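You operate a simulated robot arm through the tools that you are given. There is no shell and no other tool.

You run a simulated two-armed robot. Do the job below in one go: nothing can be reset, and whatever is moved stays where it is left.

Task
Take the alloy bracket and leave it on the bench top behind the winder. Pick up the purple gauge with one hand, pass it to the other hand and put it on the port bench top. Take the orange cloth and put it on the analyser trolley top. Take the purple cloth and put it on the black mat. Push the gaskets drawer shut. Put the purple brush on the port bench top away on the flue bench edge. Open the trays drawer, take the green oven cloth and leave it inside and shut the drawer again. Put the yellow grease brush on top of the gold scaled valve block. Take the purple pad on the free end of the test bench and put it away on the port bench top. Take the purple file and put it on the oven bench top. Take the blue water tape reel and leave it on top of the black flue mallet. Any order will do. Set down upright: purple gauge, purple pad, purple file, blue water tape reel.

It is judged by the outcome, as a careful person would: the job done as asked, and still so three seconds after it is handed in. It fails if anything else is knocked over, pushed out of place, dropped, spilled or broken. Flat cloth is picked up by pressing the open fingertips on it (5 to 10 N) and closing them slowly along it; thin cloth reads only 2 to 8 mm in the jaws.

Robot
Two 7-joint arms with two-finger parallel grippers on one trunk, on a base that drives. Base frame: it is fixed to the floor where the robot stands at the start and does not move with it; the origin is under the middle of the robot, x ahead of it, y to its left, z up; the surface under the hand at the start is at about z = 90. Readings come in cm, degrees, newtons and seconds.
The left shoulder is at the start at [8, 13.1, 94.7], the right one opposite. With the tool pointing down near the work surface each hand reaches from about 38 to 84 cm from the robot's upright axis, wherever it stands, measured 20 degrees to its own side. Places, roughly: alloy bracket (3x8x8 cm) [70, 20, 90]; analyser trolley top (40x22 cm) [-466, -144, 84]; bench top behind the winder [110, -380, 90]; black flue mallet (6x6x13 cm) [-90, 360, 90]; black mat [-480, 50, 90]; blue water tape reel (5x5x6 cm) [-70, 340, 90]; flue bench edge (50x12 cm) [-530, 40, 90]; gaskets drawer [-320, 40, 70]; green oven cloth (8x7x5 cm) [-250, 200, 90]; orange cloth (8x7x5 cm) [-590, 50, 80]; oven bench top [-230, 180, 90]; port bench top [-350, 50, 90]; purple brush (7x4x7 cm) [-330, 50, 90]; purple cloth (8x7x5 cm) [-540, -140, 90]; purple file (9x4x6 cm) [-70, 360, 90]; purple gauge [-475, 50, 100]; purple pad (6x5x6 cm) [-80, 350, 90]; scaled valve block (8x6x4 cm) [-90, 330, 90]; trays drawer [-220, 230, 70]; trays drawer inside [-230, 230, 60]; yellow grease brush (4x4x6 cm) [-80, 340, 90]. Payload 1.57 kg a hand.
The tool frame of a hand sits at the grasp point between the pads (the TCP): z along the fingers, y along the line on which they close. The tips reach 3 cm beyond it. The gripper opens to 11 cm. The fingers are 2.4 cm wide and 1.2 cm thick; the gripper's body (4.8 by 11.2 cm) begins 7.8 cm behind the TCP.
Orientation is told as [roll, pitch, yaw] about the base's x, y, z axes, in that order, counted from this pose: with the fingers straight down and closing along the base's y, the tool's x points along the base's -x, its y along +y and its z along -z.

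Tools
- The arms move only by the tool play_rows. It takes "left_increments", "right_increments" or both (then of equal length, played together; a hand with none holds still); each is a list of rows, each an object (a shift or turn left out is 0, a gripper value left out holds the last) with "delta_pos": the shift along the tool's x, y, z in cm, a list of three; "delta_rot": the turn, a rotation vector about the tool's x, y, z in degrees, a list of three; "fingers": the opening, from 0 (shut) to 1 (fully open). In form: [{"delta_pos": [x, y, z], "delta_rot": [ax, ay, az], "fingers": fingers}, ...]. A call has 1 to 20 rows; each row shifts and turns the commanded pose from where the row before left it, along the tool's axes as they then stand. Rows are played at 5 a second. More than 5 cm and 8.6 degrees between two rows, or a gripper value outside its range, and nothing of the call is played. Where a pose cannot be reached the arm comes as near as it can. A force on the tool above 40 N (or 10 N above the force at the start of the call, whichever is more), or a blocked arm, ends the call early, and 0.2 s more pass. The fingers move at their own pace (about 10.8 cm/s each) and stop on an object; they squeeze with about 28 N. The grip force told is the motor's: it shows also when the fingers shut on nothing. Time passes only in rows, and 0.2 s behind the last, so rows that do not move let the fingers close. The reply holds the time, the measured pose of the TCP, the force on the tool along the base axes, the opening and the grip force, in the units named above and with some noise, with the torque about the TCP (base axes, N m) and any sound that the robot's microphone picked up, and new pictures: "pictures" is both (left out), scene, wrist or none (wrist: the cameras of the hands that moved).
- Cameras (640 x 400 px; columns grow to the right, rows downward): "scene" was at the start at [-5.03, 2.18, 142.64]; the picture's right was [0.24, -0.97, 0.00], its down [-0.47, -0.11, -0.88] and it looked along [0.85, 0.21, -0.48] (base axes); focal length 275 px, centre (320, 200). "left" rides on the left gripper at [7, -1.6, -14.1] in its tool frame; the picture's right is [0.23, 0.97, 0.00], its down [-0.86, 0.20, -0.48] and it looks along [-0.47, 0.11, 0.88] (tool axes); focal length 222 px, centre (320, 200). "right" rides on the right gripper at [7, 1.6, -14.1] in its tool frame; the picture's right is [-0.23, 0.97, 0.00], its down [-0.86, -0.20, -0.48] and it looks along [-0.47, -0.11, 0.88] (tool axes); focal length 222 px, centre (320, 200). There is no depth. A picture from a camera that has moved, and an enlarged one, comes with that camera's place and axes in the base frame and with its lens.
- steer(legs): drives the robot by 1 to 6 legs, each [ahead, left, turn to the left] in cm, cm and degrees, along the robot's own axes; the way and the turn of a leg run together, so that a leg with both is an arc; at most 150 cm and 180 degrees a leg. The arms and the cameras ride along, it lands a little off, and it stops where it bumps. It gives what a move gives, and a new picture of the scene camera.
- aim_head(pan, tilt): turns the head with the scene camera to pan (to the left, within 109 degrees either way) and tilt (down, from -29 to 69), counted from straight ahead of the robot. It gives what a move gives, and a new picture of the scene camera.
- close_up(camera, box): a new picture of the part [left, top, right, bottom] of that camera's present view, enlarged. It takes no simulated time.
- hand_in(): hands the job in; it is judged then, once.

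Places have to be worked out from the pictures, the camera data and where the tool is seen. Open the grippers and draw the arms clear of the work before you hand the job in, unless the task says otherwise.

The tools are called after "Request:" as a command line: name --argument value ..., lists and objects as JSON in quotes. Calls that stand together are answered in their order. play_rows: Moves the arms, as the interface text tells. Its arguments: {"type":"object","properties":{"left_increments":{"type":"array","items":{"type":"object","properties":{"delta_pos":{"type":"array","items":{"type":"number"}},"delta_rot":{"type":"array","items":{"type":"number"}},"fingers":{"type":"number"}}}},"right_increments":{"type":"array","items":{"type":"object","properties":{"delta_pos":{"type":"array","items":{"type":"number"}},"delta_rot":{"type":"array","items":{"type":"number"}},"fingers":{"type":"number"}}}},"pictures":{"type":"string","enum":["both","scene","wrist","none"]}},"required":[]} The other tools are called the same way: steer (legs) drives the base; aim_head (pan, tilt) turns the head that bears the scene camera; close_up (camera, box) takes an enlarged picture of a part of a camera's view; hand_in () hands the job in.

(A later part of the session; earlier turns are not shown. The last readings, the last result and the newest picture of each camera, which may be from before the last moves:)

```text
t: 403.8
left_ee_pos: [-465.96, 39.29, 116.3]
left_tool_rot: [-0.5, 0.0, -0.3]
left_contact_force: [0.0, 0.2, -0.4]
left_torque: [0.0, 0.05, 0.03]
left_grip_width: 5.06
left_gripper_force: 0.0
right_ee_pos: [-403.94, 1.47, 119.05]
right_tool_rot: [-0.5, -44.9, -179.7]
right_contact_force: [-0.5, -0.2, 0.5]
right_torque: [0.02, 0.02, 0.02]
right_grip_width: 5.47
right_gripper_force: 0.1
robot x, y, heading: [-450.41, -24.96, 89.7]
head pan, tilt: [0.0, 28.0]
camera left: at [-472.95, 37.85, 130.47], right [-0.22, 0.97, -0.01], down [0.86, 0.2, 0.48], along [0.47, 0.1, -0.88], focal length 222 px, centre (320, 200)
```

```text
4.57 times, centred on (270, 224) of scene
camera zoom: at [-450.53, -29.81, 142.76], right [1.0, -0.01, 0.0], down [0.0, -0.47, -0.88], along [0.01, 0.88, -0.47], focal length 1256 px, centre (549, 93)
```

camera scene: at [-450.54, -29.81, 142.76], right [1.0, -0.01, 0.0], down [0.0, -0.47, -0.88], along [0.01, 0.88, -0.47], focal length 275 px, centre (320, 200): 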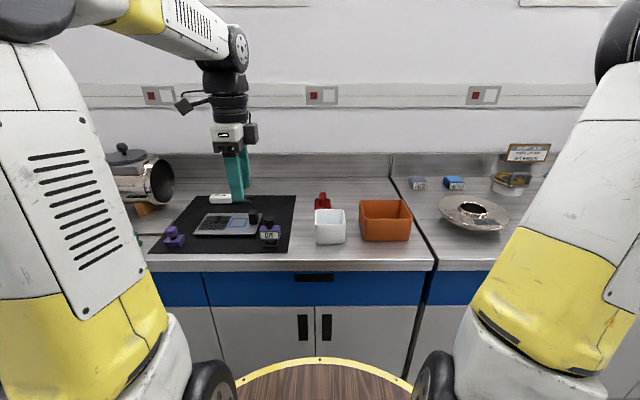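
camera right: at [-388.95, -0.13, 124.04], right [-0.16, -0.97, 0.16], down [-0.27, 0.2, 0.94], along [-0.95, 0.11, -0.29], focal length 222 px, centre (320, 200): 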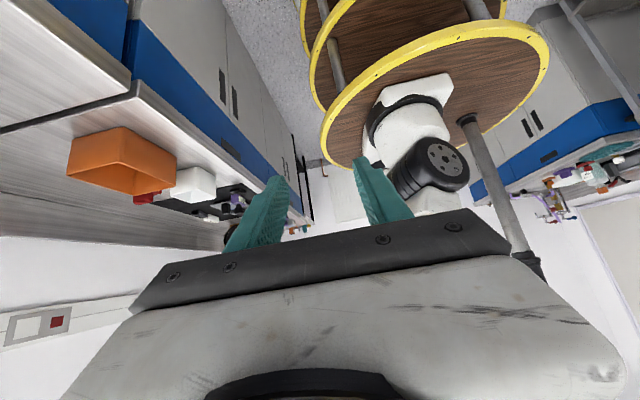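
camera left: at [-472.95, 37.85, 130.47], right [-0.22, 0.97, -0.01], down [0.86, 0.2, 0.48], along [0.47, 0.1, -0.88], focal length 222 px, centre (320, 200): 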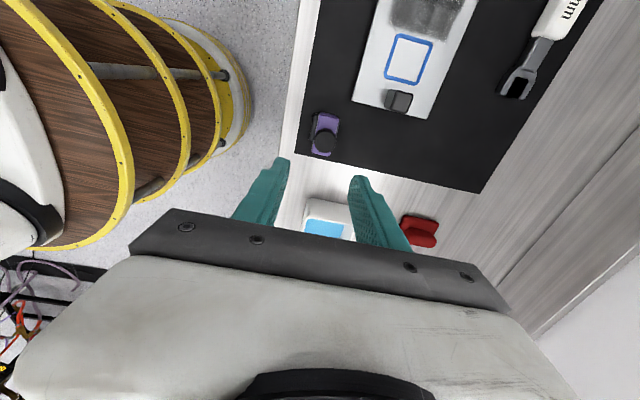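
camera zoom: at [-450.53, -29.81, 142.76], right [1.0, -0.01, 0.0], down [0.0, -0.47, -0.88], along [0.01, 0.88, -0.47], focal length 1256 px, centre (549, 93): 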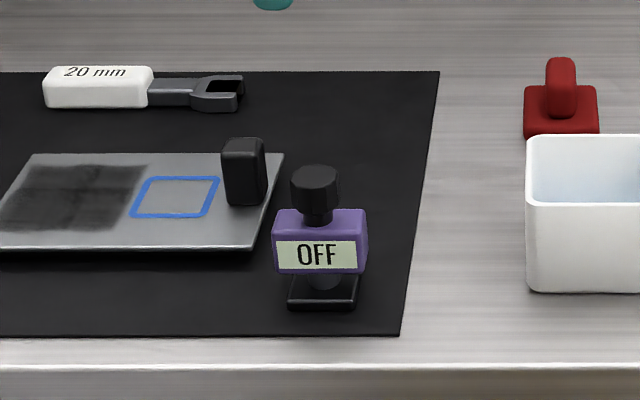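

Gauge centre ≈[-465.6, 39.9]: body z 93–96, knob z 97–100. Descending with the left hand to grip the knob.

Request:
play_rows --left_increments '[{"delta_pos": [-0.3, 0.5, 4]}, {"delta_pos": [0, 0, 4]}, {"delta_pos": [0, 0, 4]}, {"delta_pos": [0, 0, 2.5]}, {"delta_pos": [0, 0, 1.8]}, {}]' --pictures "wrist"

Request:
close_up --camera "left" --box '[220, 100, 420, 225]'

```text
t: 405.2
left_ee_pos: [-465.68, 39.7, 100.01]
left_tool_rot: [-0.5, 0.0, -0.4]
left_contact_force: [-0.1, 0.0, -1.0]
left_torque: [0.01, -0.03, 0.01]
left_grip_width: 5.06
left_gripper_force: 0.0
right_ee_pos: [-403.94, 1.5, 119.09]
right_tool_rot: [-0.4, -45.0, -179.8]
right_contact_force: [-0.4, -0.4, -0.2]
right_torque: [0.02, 0.0, 0.02]
right_grip_width: 5.51
right_gripper_force: 0.0
robot x, y, heading: [-450.9, -24.71, 90.0]
head pan, tilt: [0.0, 28.0]
camera left: at [-472.69, 38.13, 114.22], right [-0.22, 0.97, -0.01], down [0.86, 0.2, 0.48], along [0.47, 0.1, -0.88], focal length 222 px, centre (320, 200)
```

left: 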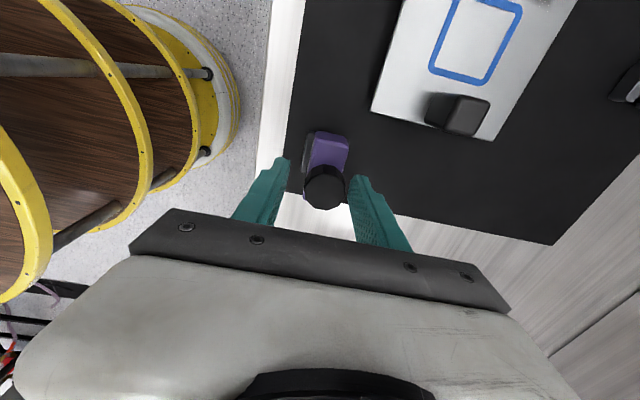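

```text
3.20 times, centred on (320, 162) of left
camera zoom: at [-472.69, 38.13, 114.22], right [-0.22, 0.97, -0.01], down [0.86, 0.2, 0.48], along [0.47, 0.1, -0.88], focal length 711 px, centre (320, 320)
```

zoom: 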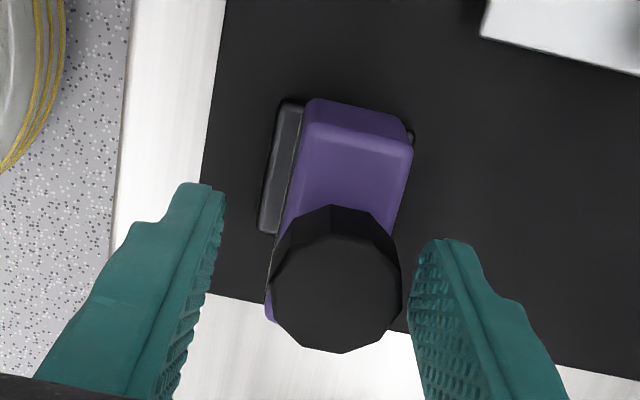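

Request:
play_rows --left_increments '[{"delta_pos": [0.1, 0.25, 0.2]}, {"fingers": 0.38}, {"fingers": 0.28}, {"fingers": 0.0}, {}, {}, {"delta_pos": [0, 0, -1]}, {"delta_pos": [0, 0, -3]}, {"delta_pos": [0, 0, -4]}, {}]' --pictures "both"

```text
t: 407.4
left_ee_pos: [-465.52, 39.91, 107.81]
left_tool_rot: [-0.6, 0.0, -0.2]
left_contact_force: [0.5, 0.5, -2.2]
left_torque: [0.02, -0.01, -0.02]
left_grip_width: 3.1
left_gripper_force: 28.0
right_ee_pos: [-403.98, 1.5, 119.0]
right_tool_rot: [-0.4, -45.0, -179.8]
right_contact_force: [-0.3, 0.0, -0.4]
right_torque: [0.01, 0.0, 0.04]
right_grip_width: 5.5
right_gripper_force: 0.0
robot x, y, heading: [-450.53, -24.65, 89.9]
head pan, tilt: [0.0, 28.0]
camera scene: at [-450.53, -29.81, 142.76], right [1.0, -0.01, 0.0], down [0.0, -0.47, -0.88], along [0.01, 0.88, -0.47], focal length 275 px, centre (320, 200)
camera left: at [-472.66, 38.32, 121.86], right [-0.22, 0.97, -0.01], down [0.86, 0.2, 0.48], along [0.47, 0.1, -0.88], focal length 222 px, centre (320, 200)
```

scene: 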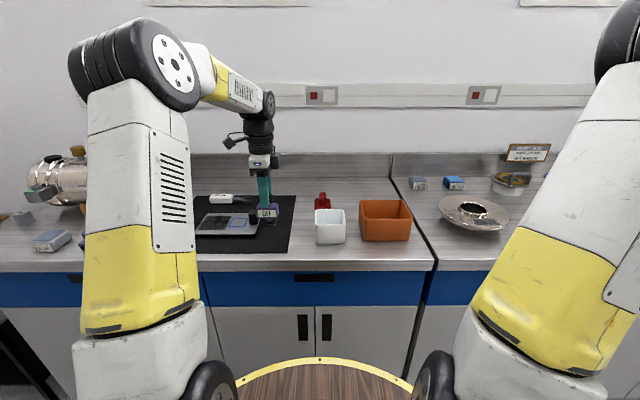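
left: 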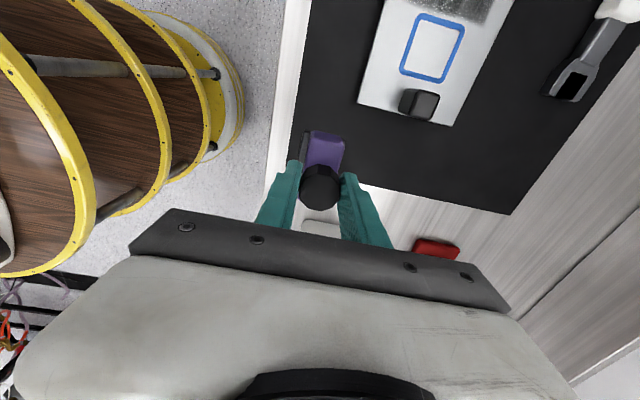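

Gauge lifted. I'll bring it to a central handover pose and move the right hand to a pre-grasp point up and to the right of it.

Request:
play_rows --left_increments '[{"delta_pos": [0, 0, -3]}, {"delta_pos": [0, -2, -4]}, {"delta_pos": [-2, -3, -3]}, {"delta_pos": [-3, -3, -2]}, {"delta_pos": [-3, -3, -2]}, {"delta_pos": [-3, -2, -2]}, {"delta_pos": [-2.5, 0, 0]}, {}]' --pictures "none"

Request:
play_rows --right_increments '[{"delta_pos": [-3.18, -2.55, 1.63]}, {"delta_pos": [-3.18, -2.55, 1.63]}, {"delta_pos": [-3.18, -2.55, 1.63]}, {"delta_pos": [-3.18, -2.55, 1.63]}, {"delta_pos": [-3.18, -2.55, 1.63]}, {"delta_pos": [-3.18, -2.55, 1.63]}, {"delta_pos": [-3.18, -2.55, 1.63]}, {}]' --pictures "both"

```text
t: 409.2
left_ee_pos: [-451.86, 26.91, 123.83]
left_tool_rot: [-0.5, 0.0, -0.4]
left_contact_force: [-0.2, 0.7, -2.2]
left_torque: [0.01, 0.0, 0.01]
left_grip_width: 3.11
left_gripper_force: 28.1
right_ee_pos: [-403.8, 1.5, 119.03]
right_tool_rot: [-0.4, -45.0, -179.7]
right_contact_force: [-0.2, -0.9, 0.4]
right_torque: [0.01, 0.05, 0.02]
right_grip_width: 5.51
right_gripper_force: 0.1
robot x, y, heading: [-450.5, -24.83, 89.6]
head pan, tilt: [0.0, 28.0]
```

```text
t: 411.0
left_ee_pos: [-452.01, 26.84, 123.81]
left_tool_rot: [-0.5, 0.0, -0.2]
left_contact_force: [-0.2, -0.4, -2.3]
left_torque: [0.0, 0.0, -0.01]
left_grip_width: 3.1
left_gripper_force: 27.8
right_ee_pos: [-427.91, 19.42, 127.52]
right_tool_rot: [-0.6, -46.0, -179.5]
right_contact_force: [-0.1, -0.8, 0.3]
right_torque: [0.0, 0.02, 0.02]
right_grip_width: 5.51
right_gripper_force: 0.2
robot x, y, heading: [-450.68, -24.88, 89.7]
head pan, tilt: [0.0, 28.0]
camera scene: at [-450.54, -29.81, 142.76], right [1.0, -0.01, 0.0], down [0.0, -0.47, -0.88], along [0.01, 0.88, -0.47], focal length 275 px, centre (320, 200)
camera right: at [-412.91, 17.76, 132.28], right [-0.16, -0.98, 0.16], down [-0.25, 0.19, 0.95], along [-0.96, 0.11, -0.27], focal length 222 px, centre (320, 200)
```

scene: 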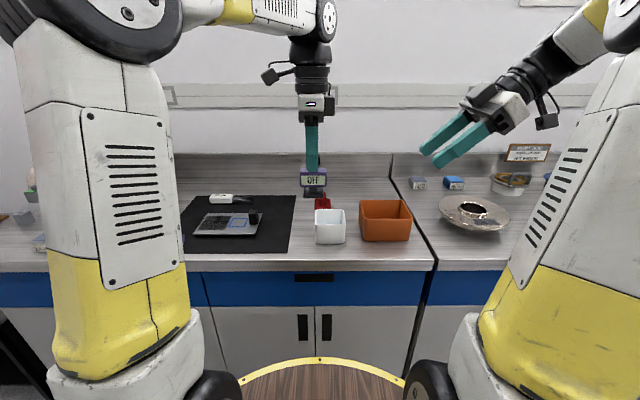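
right: 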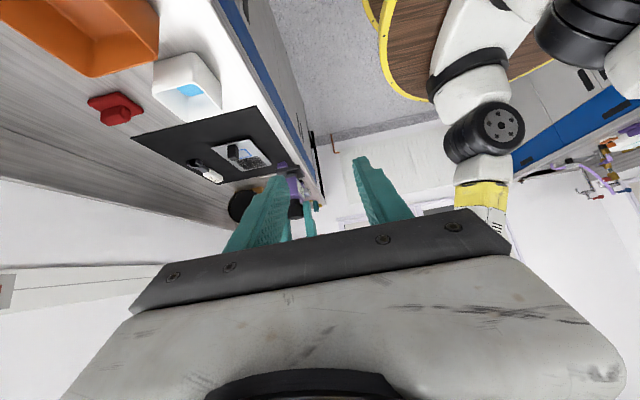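

Request:
play_rows --right_increments '[{"delta_pos": [-2.3, -1.86, 2.33]}, {"delta_pos": [-2.3, -1.86, 2.33]}, {"delta_pos": [-2.3, -1.86, 2.33]}, {"delta_pos": [-2.3, -1.86, 2.33]}, {}]' --pictures "both"

Request:
close_up --camera "right" --box '[220, 80, 420, 205]'

Request:
close_up --camera "scene" --box '[260, 80, 420, 180]'

```text
t: 412.2
left_ee_pos: [-451.88, 26.85, 123.79]
left_tool_rot: [-0.6, 0.0, -0.3]
left_contact_force: [0.6, -0.5, -2.0]
left_torque: [-0.04, 0.0, -0.02]
left_grip_width: 3.11
left_gripper_force: 27.9
right_ee_pos: [-440.95, 26.87, 127.68]
right_tool_rot: [-0.6, -45.9, -179.7]
right_contact_force: [-1.3, 0.3, -0.2]
right_torque: [-0.03, 0.01, 0.01]
right_grip_width: 5.5
right_gripper_force: 0.1
robot x, y, heading: [-450.44, -25.03, 90.0]
head pan, tilt: [0.0, 28.0]
camera scene: at [-450.54, -29.81, 142.76], right [1.0, -0.01, 0.0], down [0.0, -0.47, -0.88], along [0.01, 0.88, -0.47], focal length 275 px, centre (320, 200)
camera right: at [-425.8, 25.16, 132.45], right [-0.16, -0.97, 0.16], down [-0.25, 0.19, 0.95], along [-0.96, 0.11, -0.27], focal length 222 px, centre (320, 200)
```

scene: 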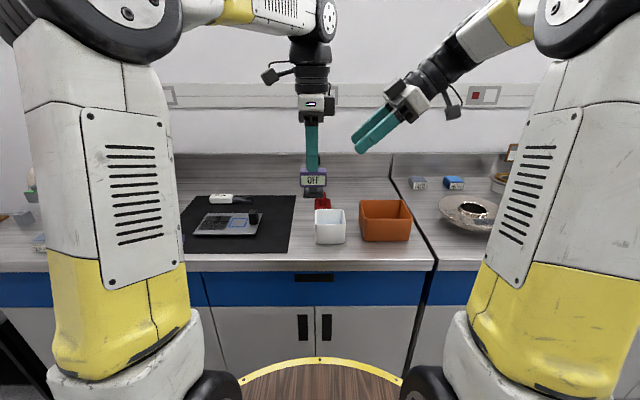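
right: 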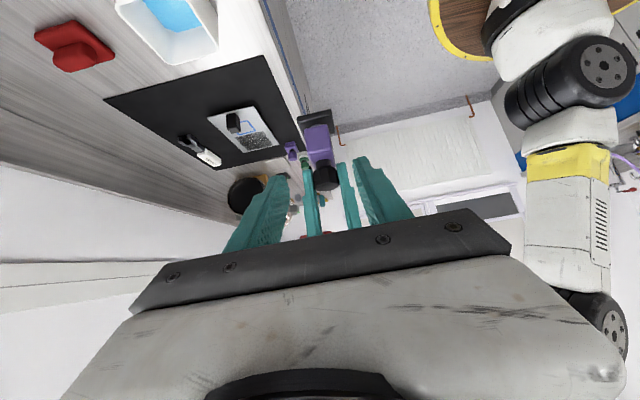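

```text
3.20 times, centred on (320, 142) of right
camera zoom: at [-425.8, 25.16, 132.45], right [-0.16, -0.97, 0.16], down [-0.25, 0.19, 0.95], along [-0.96, 0.11, -0.27], focal length 711 px, centre (320, 384)
```

zoom: 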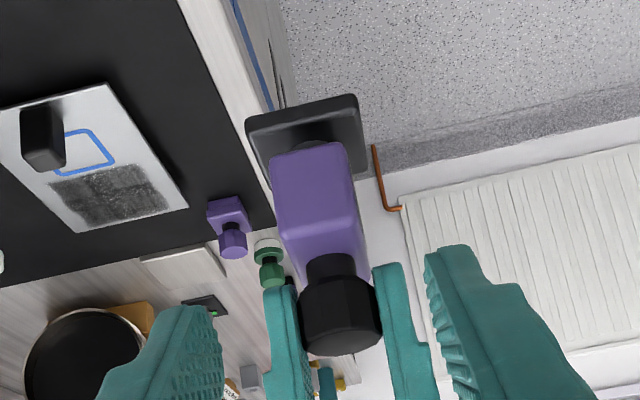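

```text
4.00 times, centred on (340, 130) of scene
camera zoom: at [-450.54, -29.81, 142.76], right [1.0, -0.01, 0.0], down [0.0, -0.47, -0.88], along [0.01, 0.88, -0.47], focal length 1099 px, centre (240, 480)
```

zoom: 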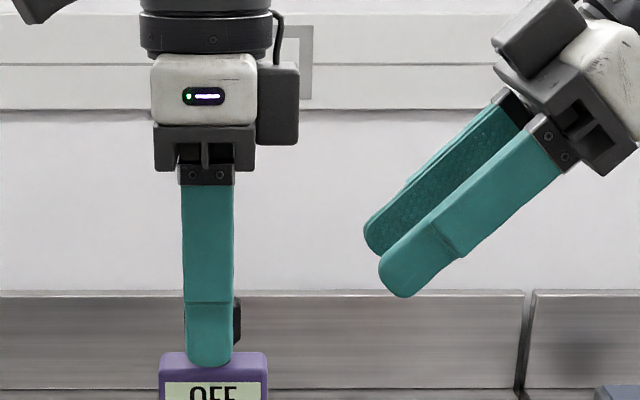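

Everything lines up: gauge body centre about [-451.6, 26.9, 118.9]. Advance the right hand along its axis to straddle the body's right half.

Request:
play_rows --right_increments '[{"delta_pos": [0.1, 0, 3]}, {"delta_pos": [0.1, 0, 3]}, {"delta_pos": [0.1, 0, 2.5]}, {"delta_pos": [0.1, 0, 1.8]}, {"delta_pos": [0, 0, 1.3]}, {}]' --pictures "both"

Request:
close_up --camera "right" --box '[220, 80, 420, 205]'

Request:
close_up --camera "scene" --box '[260, 110, 420, 210]'

```text
t: 413.6
left_ee_pos: [-451.9, 26.93, 123.84]
left_tool_rot: [-0.5, 0.1, -0.3]
left_contact_force: [-1.2, 0.3, -2.2]
left_torque: [-0.01, 0.0, -0.02]
left_grip_width: 3.09
left_gripper_force: 28.1
right_ee_pos: [-448.98, 26.86, 119.26]
right_tool_rot: [-0.5, -46.0, -179.7]
right_contact_force: [0.6, 0.6, -0.6]
right_torque: [0.01, -0.03, 0.01]
right_grip_width: 5.49
right_gripper_force: 0.0
robot x, y, heading: [-450.77, -25.02, 89.7]
head pan, tilt: [0.0, 28.0]
camera scene: at [-450.54, -29.81, 142.76], right [1.0, -0.01, 0.0], down [0.0, -0.47, -0.88], along [0.01, 0.88, -0.47], focal length 275 px, centre (320, 200)
camera right: at [-433.92, 25.2, 124.04], right [-0.16, -0.98, 0.16], down [-0.25, 0.19, 0.95], along [-0.96, 0.11, -0.27], focal length 222 px, centre (320, 200)
```

scene: 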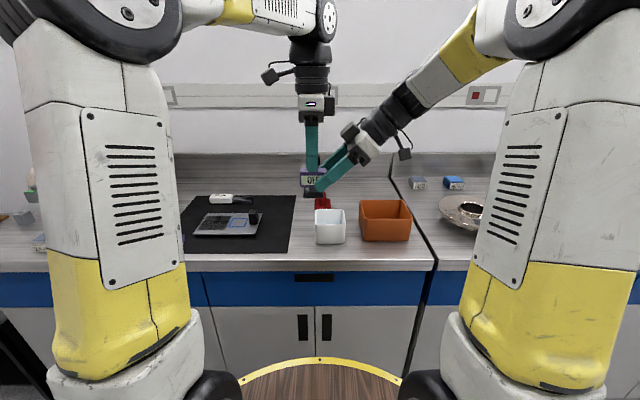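
right: 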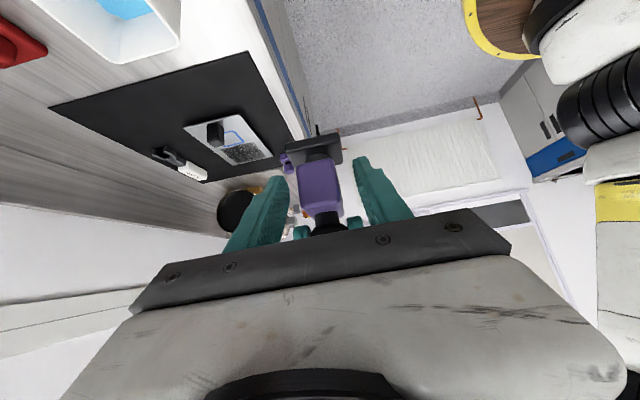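

```text
3.20 times, centred on (320, 142) of right
camera zoom: at [-433.92, 25.2, 124.04], right [-0.16, -0.98, 0.16], down [-0.25, 0.19, 0.95], along [-0.96, 0.11, -0.27], focal length 711 px, centre (320, 384)
```

zoom: 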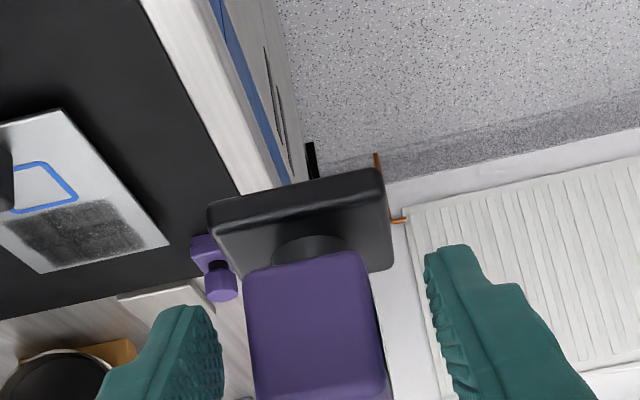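

```text
4.00 times, centred on (340, 160) of scene
camera zoom: at [-450.54, -29.81, 142.76], right [1.0, -0.01, 0.0], down [0.0, -0.47, -0.88], along [0.01, 0.88, -0.47], focal length 1099 px, centre (240, 360)
```

zoom: 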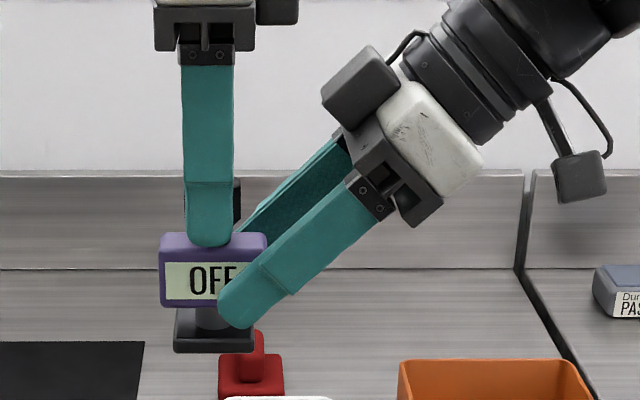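

The fingertips are a bit close to the gauge's base plate; I'll back out 0.8 cm along the axis, then close on the body.

Request:
play_rows --right_increments '[{"delta_pos": [0, 0, -0.8]}, {"fingers": 0.42}, {"fingers": 0.36}, {"fingers": 0.31}, {"fingers": 0.0}, {}, {}]' --pictures "both"

Request:
close_up --camera "scene" --box '[260, 110, 420, 210]'

```text
t: 415.2
left_ee_pos: [-451.91, 26.82, 123.77]
left_tool_rot: [-0.6, 0.0, -0.3]
left_contact_force: [0.5, -11.5, 0.0]
left_torque: [-0.02, -0.07, -0.11]
left_grip_width: 3.11
left_gripper_force: 28.1
right_ee_pos: [-448.4, 26.79, 120.05]
right_tool_rot: [-0.4, -46.0, -179.6]
right_contact_force: [-0.4, 10.7, 0.3]
right_torque: [-0.47, -0.01, -0.31]
right_grip_width: 3.0
right_gripper_force: 27.9
robot x, y, heading: [-450.57, -24.78, 89.8]
head pan, tilt: [0.0, 28.0]
camera scene: at [-450.54, -29.81, 142.76], right [1.0, -0.01, 0.0], down [0.0, -0.47, -0.88], along [0.01, 0.88, -0.47], focal length 275 px, centre (320, 200)
camera right: at [-433.29, 25.18, 124.62], right [-0.16, -0.97, 0.16], down [-0.25, 0.19, 0.95], along [-0.96, 0.11, -0.27], focal length 222 px, centre (320, 200)
```

scene: 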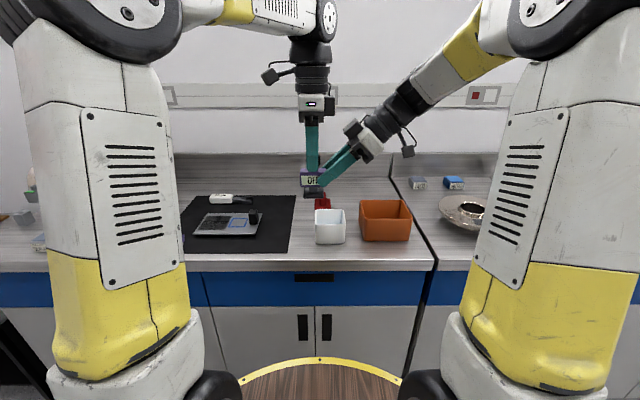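
right: 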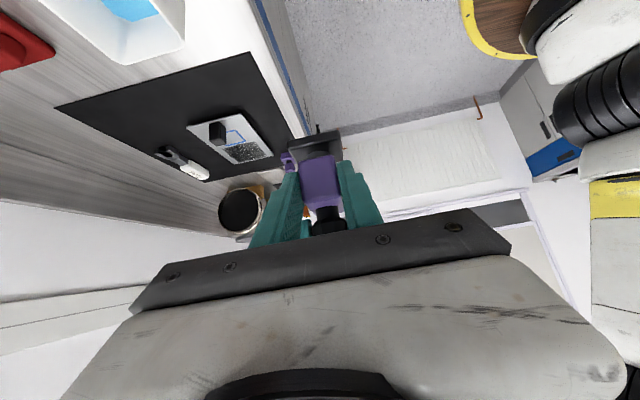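

```text
4.00 times, centred on (340, 160) of scene
camera zoom: at [-450.54, -29.81, 142.76], right [1.0, -0.01, 0.0], down [0.0, -0.47, -0.88], along [0.01, 0.88, -0.47], focal length 1099 px, centre (240, 360)
```

zoom: 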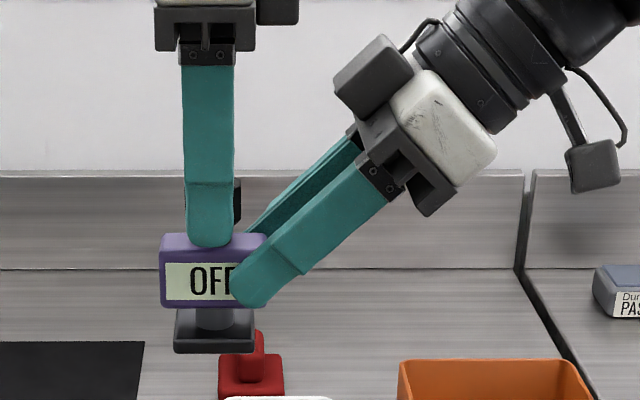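

Both hands hold the gauge (right 3.0 cm). I'll relieve the slight sideways squeeze, then open the left hand and lift it away straight up.

Request:
play_rows --right_increments '[{"delta_pos": [0, -0.12, 0]}, {}]' --pictures "none"

Request:
play_rows --left_increments '[{"fingers": 0.31}, {"fingers": 0.36}, {"fingers": 0.45}, {}, {"delta_pos": [0, 0, -1]}, {"delta_pos": [0, 0, -2]}, {"delta_pos": [0, 0, -3]}, {"delta_pos": [0, 0, -3]}, {}]' --pictures "both"

```text
t: 415.8
left_ee_pos: [-451.96, 26.97, 123.85]
left_tool_rot: [-0.5, 0.0, -0.4]
left_contact_force: [2.3, -9.5, -1.9]
left_torque: [0.05, -0.04, -0.06]
left_grip_width: 3.1
left_gripper_force: 28.1
right_ee_pos: [-448.35, 26.98, 119.85]
right_tool_rot: [-0.4, -46.0, -179.6]
right_contact_force: [-2.4, 9.5, 0.7]
right_torque: [-0.35, -0.05, -0.27]
right_grip_width: 2.96
right_gripper_force: 28.3
robot x, y, heading: [-450.29, -24.78, 89.7]
head pan, tilt: [0.0, 28.0]
```

```text
t: 417.8
left_ee_pos: [-451.99, 27.04, 132.93]
left_tool_rot: [-0.6, 0.0, -0.2]
left_contact_force: [-0.8, -0.8, -0.4]
left_torque: [0.0, 0.0, -0.01]
left_grip_width: 4.96
left_gripper_force: 0.0
right_ee_pos: [-448.35, 26.93, 119.8]
right_tool_rot: [-0.4, -46.0, -179.6]
right_contact_force: [-0.7, -0.1, 0.5]
right_torque: [0.03, -0.07, 0.01]
right_grip_width: 2.97
right_gripper_force: 27.3
robot x, y, heading: [-450.71, -25.06, 89.7]
head pan, tilt: [0.0, 28.0]
camera scene: at [-450.54, -29.81, 142.76], right [1.0, -0.01, 0.0], down [0.0, -0.47, -0.88], along [0.01, 0.88, -0.47], focal length 275 px, centre (320, 200)
camera left: at [-459.06, 25.42, 147.0], right [-0.22, 0.97, -0.01], down [0.86, 0.2, 0.48], along [0.47, 0.1, -0.88], focal length 222 px, centre (320, 200)
```

scene: 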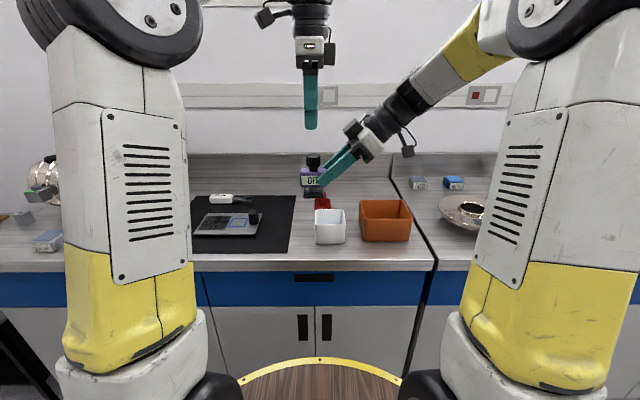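
left: 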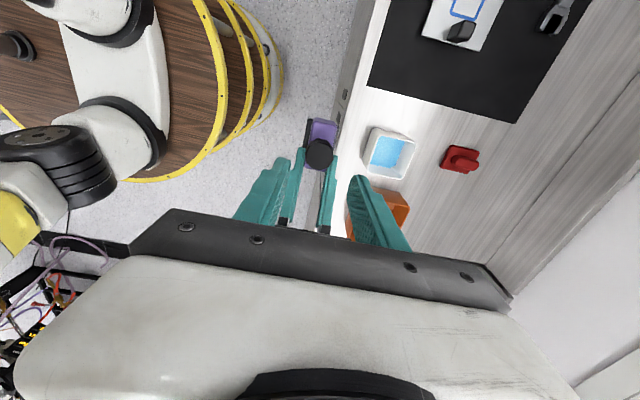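

Handover done: the gauge is upright in the right hand. I'll move the left hand clear, then slide right along the bench toward a free patch of the port bench near [-410, 45].

Request:
play_rows --left_increments '[{"delta_pos": [0, 0, -2]}, {"delta_pos": [4, -1, 0]}, {"delta_pos": [4, -1, 0]}, {"delta_pos": [4, -1, 2]}, {"delta_pos": [4, -1, 2]}, {"delta_pos": [2, 0, 2]}, {}]' --pictures "none"

Request:
steer --legs '[[0, -41, 0.3]]'

Request:
close_up --camera "scene" --box '[200, 110, 520, 310]'

```text
t: 419.4
left_ee_pos: [-470.39, 23.09, 128.79]
left_tool_rot: [-0.5, -0.1, -0.3]
left_contact_force: [-0.3, 0.0, -0.4]
left_torque: [-0.01, -0.01, -0.03]
left_grip_width: 4.94
left_gripper_force: 0.0
right_ee_pos: [-448.38, 26.86, 119.93]
right_tool_rot: [-0.3, -46.0, -179.6]
right_contact_force: [0.3, 0.2, -0.8]
right_torque: [0.0, -0.07, 0.02]
right_grip_width: 2.94
right_gripper_force: 28.6
robot x, y, heading: [-450.81, -25.15, 89.6]
head pan, tilt: [0.0, 28.0]
```

```text
t: 421.9
left_ee_pos: [-430.09, 22.72, 128.91]
left_tool_rot: [-0.5, -0.1, 0.0]
left_contact_force: [-0.4, 0.7, 0.5]
left_torque: [-0.01, -0.02, -0.01]
left_grip_width: 4.93
left_gripper_force: 0.1
right_ee_pos: [-408.05, 26.79, 119.9]
right_tool_rot: [-0.3, -46.1, -179.3]
right_contact_force: [0.0, 0.7, -0.5]
right_torque: [0.05, -0.13, 0.0]
right_grip_width: 2.97
right_gripper_force: 28.3
robot x, y, heading: [-410.11, -25.44, 89.8]
head pan, tilt: [0.0, 28.0]
camera scene: at [-410.06, -29.96, 142.76], right [1.0, 0.0, 0.0], down [0.0, -0.47, -0.88], along [0.0, 0.88, -0.47], focal length 275 px, centre (320, 200)
```

scene: 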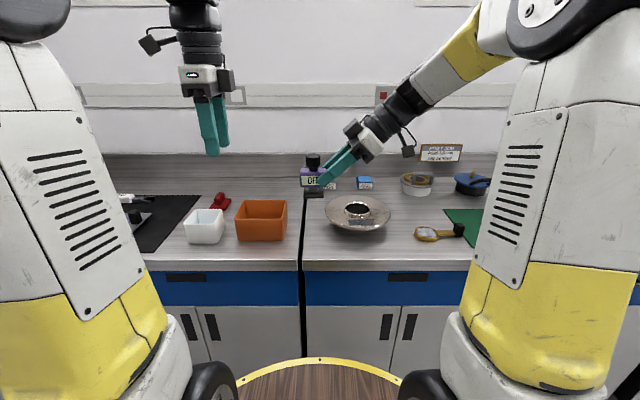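

```text
2.00 times, centred on (360, 210) of scene
camera zoom: at [-410.06, -29.96, 142.76], right [1.0, 0.0, 0.0], down [0.0, -0.47, -0.88], along [0.0, 0.88, -0.47], focal length 549 px, centre (240, 180)
```

zoom: 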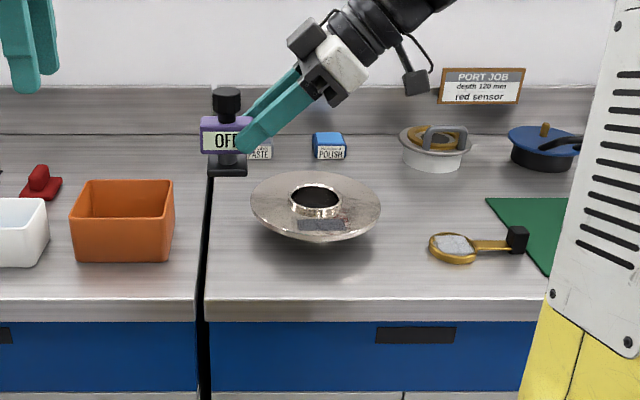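

The patch around [-377, 60], right of the silver dish and left of the mat, is the roomiest spot. I'll move in closer for it.

Request:
steer --legs '[[0, -12, 0], [21, 0, 0]]'

Request:
play_rows --right_increments '[{"delta_pos": [2.6, -2.4, -2.6]}, {"delta_pos": [2.6, -2.4, -2.6]}, {"delta_pos": [2.6, -2.4, -2.6]}, {"delta_pos": [2.6, -2.4, -2.6]}, {"delta_pos": [2.6, -2.4, -2.6]}, {"delta_pos": [2.6, 0, -2.6]}, {}]' --pictures "both"

```text
t: 424.4
left_ee_pos: [-417.79, 43.98, 128.97]
left_tool_rot: [-0.5, 0.0, -0.1]
left_contact_force: [-0.1, -0.4, 0.4]
left_torque: [-0.01, 0.01, -0.01]
left_grip_width: 4.95
left_gripper_force: 0.1
right_ee_pos: [-395.61, 47.8, 119.87]
right_tool_rot: [-0.3, -45.9, -179.5]
right_contact_force: [0.3, -0.7, 0.3]
right_torque: [0.01, -0.09, 0.0]
right_grip_width: 2.95
right_gripper_force: 28.2
robot x, y, heading: [-398.01, -4.61, 89.6]
head pan, tilt: [0.0, 28.0]
camera scene: at [-397.92, -8.96, 142.76], right [1.0, 0.0, 0.0], down [0.0, -0.47, -0.88], along [0.0, 0.88, -0.47], focal length 275 px, centre (320, 200)
```

scene: 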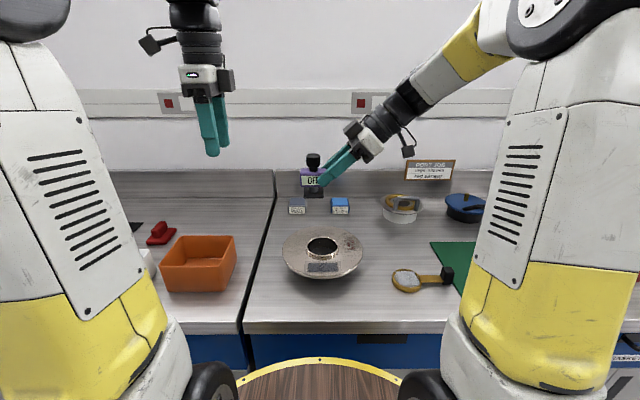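

```text
t: 426.0
left_ee_pos: [-417.74, 43.91, 128.88]
left_tool_rot: [-0.5, -0.1, -0.1]
left_contact_force: [-0.4, 0.1, -0.1]
left_torque: [0.02, 0.01, 0.0]
left_grip_width: 4.92
left_gripper_force: 0.1
right_ee_pos: [-373.53, 59.75, 119.47]
right_tool_rot: [-0.4, -46.1, -179.5]
right_contact_force: [0.6, -0.2, -0.4]
right_torque: [-0.02, -0.06, 0.0]
right_grip_width: 2.93
right_gripper_force: 27.7
robot x, y, heading: [-398.02, -4.42, 89.8]
head pan, tilt: [0.0, 28.0]
camera scene: at [-397.91, -8.93, 142.76], right [1.0, 0.0, 0.0], down [0.0, -0.47, -0.88], along [0.0, 0.88, -0.47], focal length 275 px, centre (320, 200)
camera right: at [-358.52, 58.15, 124.24], right [-0.15, -0.98, 0.16], down [-0.25, 0.19, 0.95], along [-0.96, 0.11, -0.27], focal length 222 px, centre (320, 200)
```

scene: 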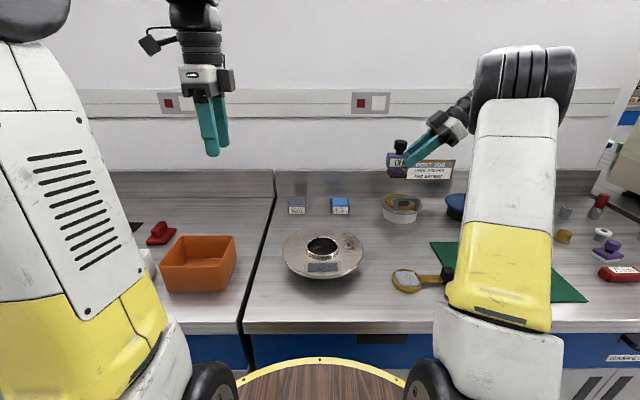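
right: 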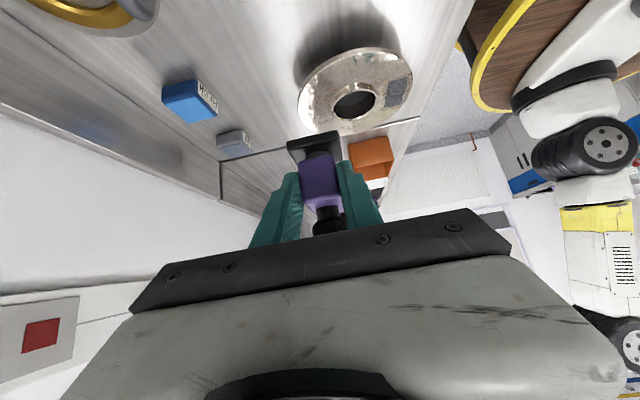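

Gauge is above [-376.8, 59.8]. Lowering straight down.

Request:
play_rows --right_increments '[{"delta_pos": [2.44, 0, 2.36]}, {"delta_pos": [2.44, 0, 2.36]}, {"delta_pos": [2.44, 0, 2.36]}, {"delta_pos": [2.44, 0, 2.36]}, {"delta_pos": [2.44, 0, 2.36]}, {"delta_pos": [1.8, 0, 1.74]}, {"delta_pos": [0.9, 0, 0.87]}, {}]' --pictures "both"

Request:
close_up --camera "scene" --box '[320, 170, 480, 270]'

```text
t: 427.8
left_ee_pos: [-417.72, 43.95, 128.85]
left_tool_rot: [-0.5, 0.0, -0.3]
left_contact_force: [-0.1, -0.2, 0.0]
left_torque: [0.03, -0.01, 0.02]
left_grip_width: 4.95
left_gripper_force: 0.0
right_ee_pos: [-373.7, 59.77, 98.91]
right_tool_rot: [-0.5, -46.0, -179.6]
right_contact_force: [-0.2, -0.2, -0.1]
right_torque: [-0.04, -0.07, 0.02]
right_grip_width: 2.93
right_gripper_force: 27.8
robot x, y, heading: [-398.2, -4.24, 89.8]
head pan, tilt: [0.0, 28.0]
camera scene: at [-397.92, -8.94, 142.76], right [1.0, 0.0, 0.0], down [0.0, -0.47, -0.88], along [0.0, 0.88, -0.47], focal length 275 px, centre (320, 200)
camera right: at [-358.7, 58.36, 103.6], right [-0.15, -0.98, 0.16], down [-0.25, 0.19, 0.95], along [-0.96, 0.11, -0.27], focal length 222 px, centre (320, 200)
```

scene: 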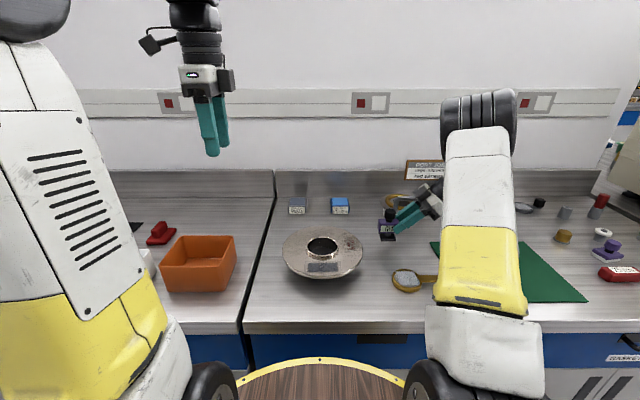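
right: 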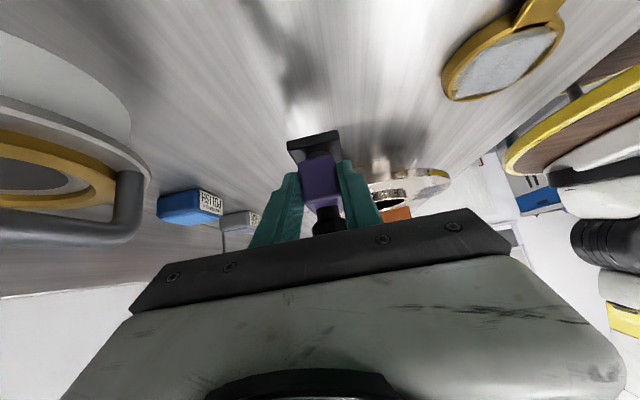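

```text
4.00 times, centred on (400, 220) of scene
camera zoom: at [-397.92, -8.94, 142.76], right [1.0, 0.0, 0.0], down [0.0, -0.47, -0.88], along [0.0, 0.88, -0.47], focal length 1099 px, centre (0, 120)
```

zoom: 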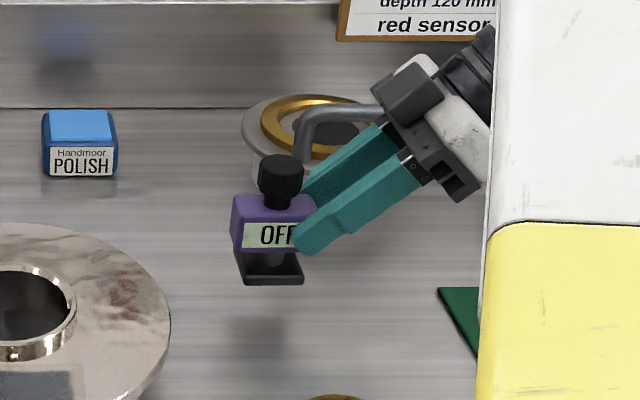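

Clear of the pot behind (about 4–5 cm). Final lowering in small steps.

Request:
play_rows --right_increments '[{"delta_pos": [0.86, 0, 0.83]}, {"delta_pos": [0.72, 0, 0.7]}, {"delta_pos": [0.36, 0, 0.35]}, {"delta_pos": [0.22, 0, 0.21]}, {}]' --pictures "none"

```text
t: 429.0
left_ee_pos: [-417.74, 43.85, 128.87]
left_tool_rot: [-0.5, 0.0, -0.2]
left_contact_force: [0.7, -0.8, -0.2]
left_torque: [-0.01, 0.04, -0.03]
left_grip_width: 4.97
left_gripper_force: 0.0
right_ee_pos: [-373.78, 59.87, 95.93]
right_tool_rot: [-0.4, -46.0, -179.5]
right_contact_force: [-0.4, -0.9, 0.5]
right_torque: [0.02, -0.03, 0.0]
right_grip_width: 2.94
right_gripper_force: 28.3
robot x, y, heading: [-397.53, -4.3, 89.7]
head pan, tilt: [0.0, 28.0]
```

Request:
play_rows --right_increments '[{"delta_pos": [0.15, 0, 0.14]}, {"delta_pos": [0.15, 0, 0.14]}, {}]' --pictures "scene"

Request:
close_up --camera "scene" --box '[340, 190, 440, 252]'

```text
t: 429.8
left_ee_pos: [-417.76, 43.82, 128.9]
left_tool_rot: [-0.5, 0.0, -0.3]
left_contact_force: [0.1, -0.7, -0.1]
left_torque: [0.02, 0.01, 0.0]
left_grip_width: 4.93
left_gripper_force: 0.1
right_ee_pos: [-373.9, 59.92, 95.58]
right_tool_rot: [-0.6, -46.1, -179.4]
right_contact_force: [2.0, 0.9, 14.1]
right_torque: [-0.38, 0.3, 0.02]
right_grip_width: 2.94
right_gripper_force: 28.2
robot x, y, heading: [-398.31, -3.68, 89.9]
head pan, tilt: [0.0, 28.0]
camera scene: at [-397.92, -8.98, 142.76], right [1.0, -0.01, 0.0], down [0.0, -0.47, -0.88], along [0.0, 0.88, -0.47], focal length 275 px, centre (320, 200)
```

scene: 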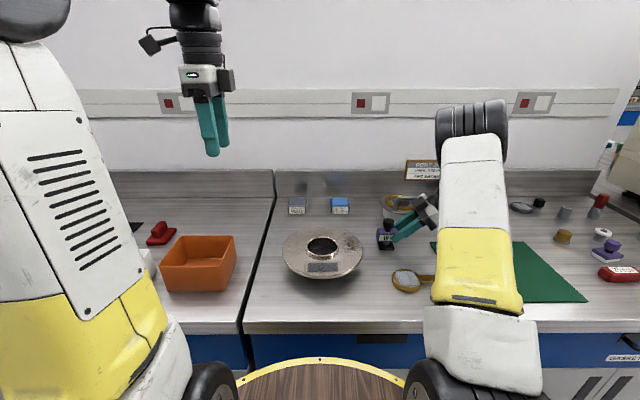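

```text
6.40 times, centred on (390, 221) of scene
camera zoom: at [-397.92, -8.98, 142.76], right [1.0, -0.01, 0.0], down [0.0, -0.47, -0.88], along [0.0, 0.88, -0.47], focal length 1758 px, centre (-128, 66)
```

zoom: 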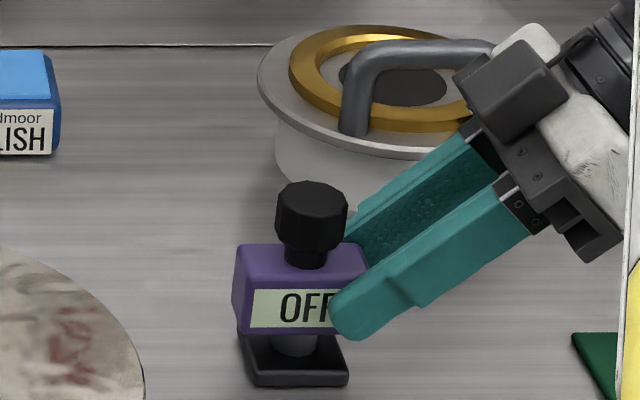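

The gauge rests upright. Release the right hand slowly and withdraw along its axis.

Request:
play_rows --right_increments '[{"fingers": 0.29}, {"fingers": 0.34}, {"fingers": 0.4}, {"fingers": 0.5}, {}, {"delta_pos": [0, 0, -1]}, {"delta_pos": [0, 0, -2]}, {"delta_pos": [0, 0, -3]}, {"delta_pos": [0, 0, -4]}, {"delta_pos": [-2, 0, -4]}, {"delta_pos": [-2, 0, -4]}, {}]' --pictures "scene"

Request:
close_up --camera "scene" --box '[340, 190, 440, 252]'

```text
t: 432.4
left_ee_pos: [-417.7, 43.85, 128.84]
left_tool_rot: [-0.5, -0.1, -0.2]
left_contact_force: [-0.6, 1.2, -0.3]
left_torque: [0.03, -0.05, 0.02]
left_grip_width: 4.97
left_gripper_force: 0.1
right_ee_pos: [-363.48, 59.75, 110.72]
right_tool_rot: [-0.4, -45.9, -179.5]
right_contact_force: [-0.4, -0.1, 0.5]
right_torque: [-0.01, -0.03, -0.02]
right_grip_width: 5.51
right_gripper_force: 0.1
robot x, y, heading: [-397.7, -3.79, 90.0]
head pan, tilt: [0.0, 28.0]
camera scene: at [-397.92, -8.94, 142.76], right [1.0, 0.0, 0.0], down [0.0, -0.47, -0.88], along [0.0, 0.88, -0.47], focal length 275 px, centre (320, 200)
```

scene: 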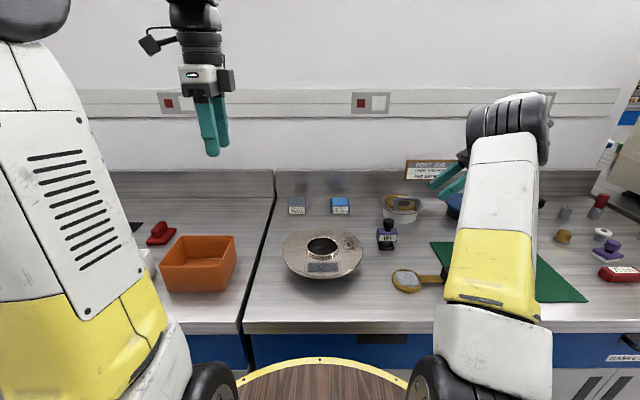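

```text
6.40 times, centred on (390, 221) of scene
camera zoom: at [-397.92, -8.94, 142.76], right [1.0, 0.0, 0.0], down [0.0, -0.47, -0.88], along [0.0, 0.88, -0.47], focal length 1758 px, centre (-128, 66)
```

zoom: 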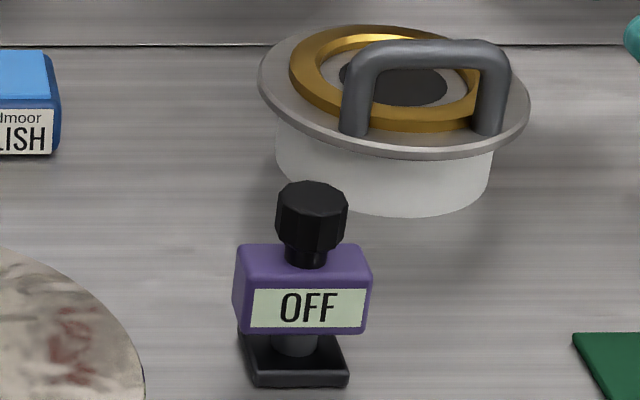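

The gauge stands upright on the port bench. Now the cloths, both with the left hand. I'll tuck the right hand away to the right, then back off and head for the orange cloth at [-590, 50].

Request:
play_rows --right_increments '[{"delta_pos": [-2, 0, -3.5]}, {"delta_pos": [0.2, 4, -1.5]}, {"delta_pos": [0.2, 4, -1.5]}, {"delta_pos": [0.2, 4, -1.5]}, {"delta_pos": [0.2, 4, -1.5]}, {"delta_pos": [0.2, 4, -1]}, {"delta_pos": [0.5, 4, 0]}, {"delta_pos": [0.5, 4, 0]}, {"delta_pos": [0.5, 4, 0]}, {"delta_pos": [0.5, 4, 0]}, {}]' --pictures "none"

Request:
steer --legs '[[-38, 0, 0], [0, 110, 0], [0, 65, 0]]'

Request:
aim_head --pan 15 --tilt 28

```text
t: 434.8
left_ee_pos: [-417.76, 43.72, 128.95]
left_tool_rot: [-0.6, -0.1, -0.2]
left_contact_force: [-0.6, -0.5, 0.4]
left_torque: [0.01, 0.02, 0.01]
left_grip_width: 4.96
left_gripper_force: 0.0
right_ee_pos: [-355.35, 23.77, 117.13]
right_tool_rot: [-0.4, -45.9, -179.5]
right_contact_force: [-0.2, 0.6, 0.2]
right_torque: [0.03, -0.02, 0.01]
right_grip_width: 5.5
right_gripper_force: 0.0
robot x, y, heading: [-398.08, -3.85, 89.7]
head pan, tilt: [0.0, 28.0]
```

```text
t: 445.7
left_ee_pos: [-595.42, 2.03, 128.82]
left_tool_rot: [-0.5, 0.1, 1.6]
left_contact_force: [0.4, 0.3, -1.1]
left_torque: [-0.01, 0.02, -0.02]
left_grip_width: 4.95
left_gripper_force: 0.1
right_ee_pos: [-532.43, -15.99, 117.19]
right_tool_rot: [-0.4, -46.0, -177.7]
right_contact_force: [-0.7, 0.8, -0.1]
right_torque: [0.0, 0.03, -0.01]
right_grip_width: 5.52
right_gripper_force: 0.0
robot x, y, heading: [-573.96, -45.54, 91.6]
head pan, tilt: [0.0, 28.0]
camera scene: at [-573.9, -50.03, 142.76], right [1.0, 0.03, 0.0], down [0.01, -0.47, -0.88], along [-0.02, 0.88, -0.47], focal length 275 px, centre (320, 200)
```

scene: 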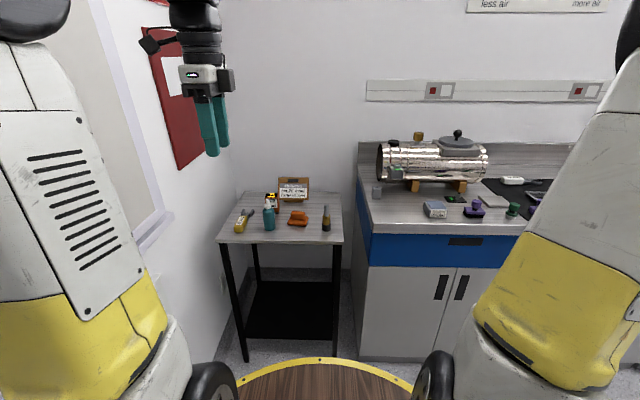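

```text
t: 446.5
left_ee_pos: [-595.49, 2.13, 128.9]
left_tool_rot: [-0.4, 0.1, 1.6]
left_contact_force: [1.2, 0.6, -0.4]
left_torque: [0.04, -0.02, 0.01]
left_grip_width: 4.96
left_gripper_force: 0.1
right_ee_pos: [-532.38, -15.96, 117.14]
right_tool_rot: [-0.3, -46.1, -177.6]
right_contact_force: [0.2, 0.2, -1.1]
right_torque: [0.0, 0.02, -0.02]
right_grip_width: 5.48
right_gripper_force: 0.1
robot x, y, heading: [-574.1, -44.97, 91.5]
head pan, tilt: [15.0, 28.0]
camera scene: at [-576.25, -50.4, 142.76], right [0.96, 0.28, 0.0], down [0.13, -0.45, -0.88], along [-0.25, 0.85, -0.47], focal length 275 px, centre (320, 200)
```

scene: 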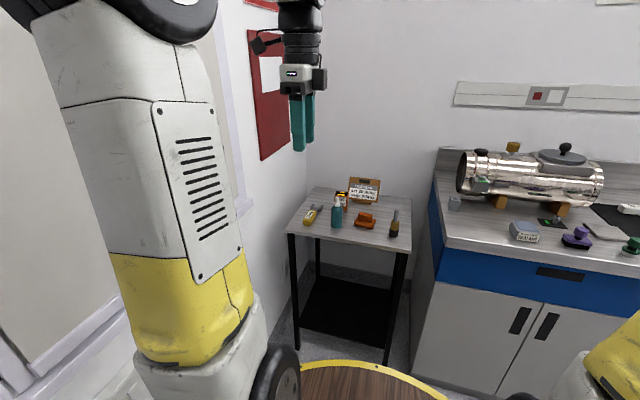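

Request:
close_up --camera "scene" --box '[280, 170, 440, 270]'

```text
4.00 times, centred on (360, 220) of scene
camera zoom: at [-576.25, -50.4, 142.76], right [0.96, 0.28, 0.0], down [0.13, -0.45, -0.88], along [-0.25, 0.85, -0.47], focal length 1099 px, centre (160, 120)
```

zoom: 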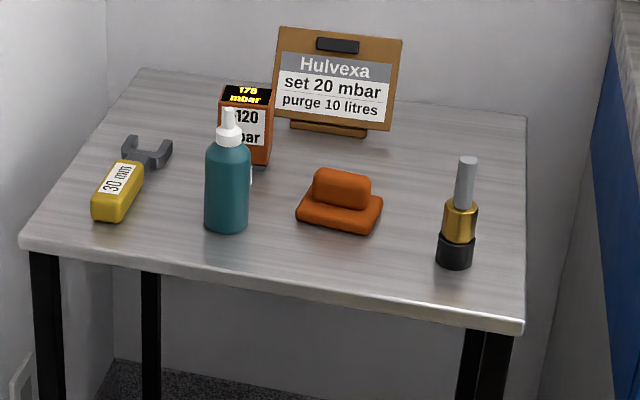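

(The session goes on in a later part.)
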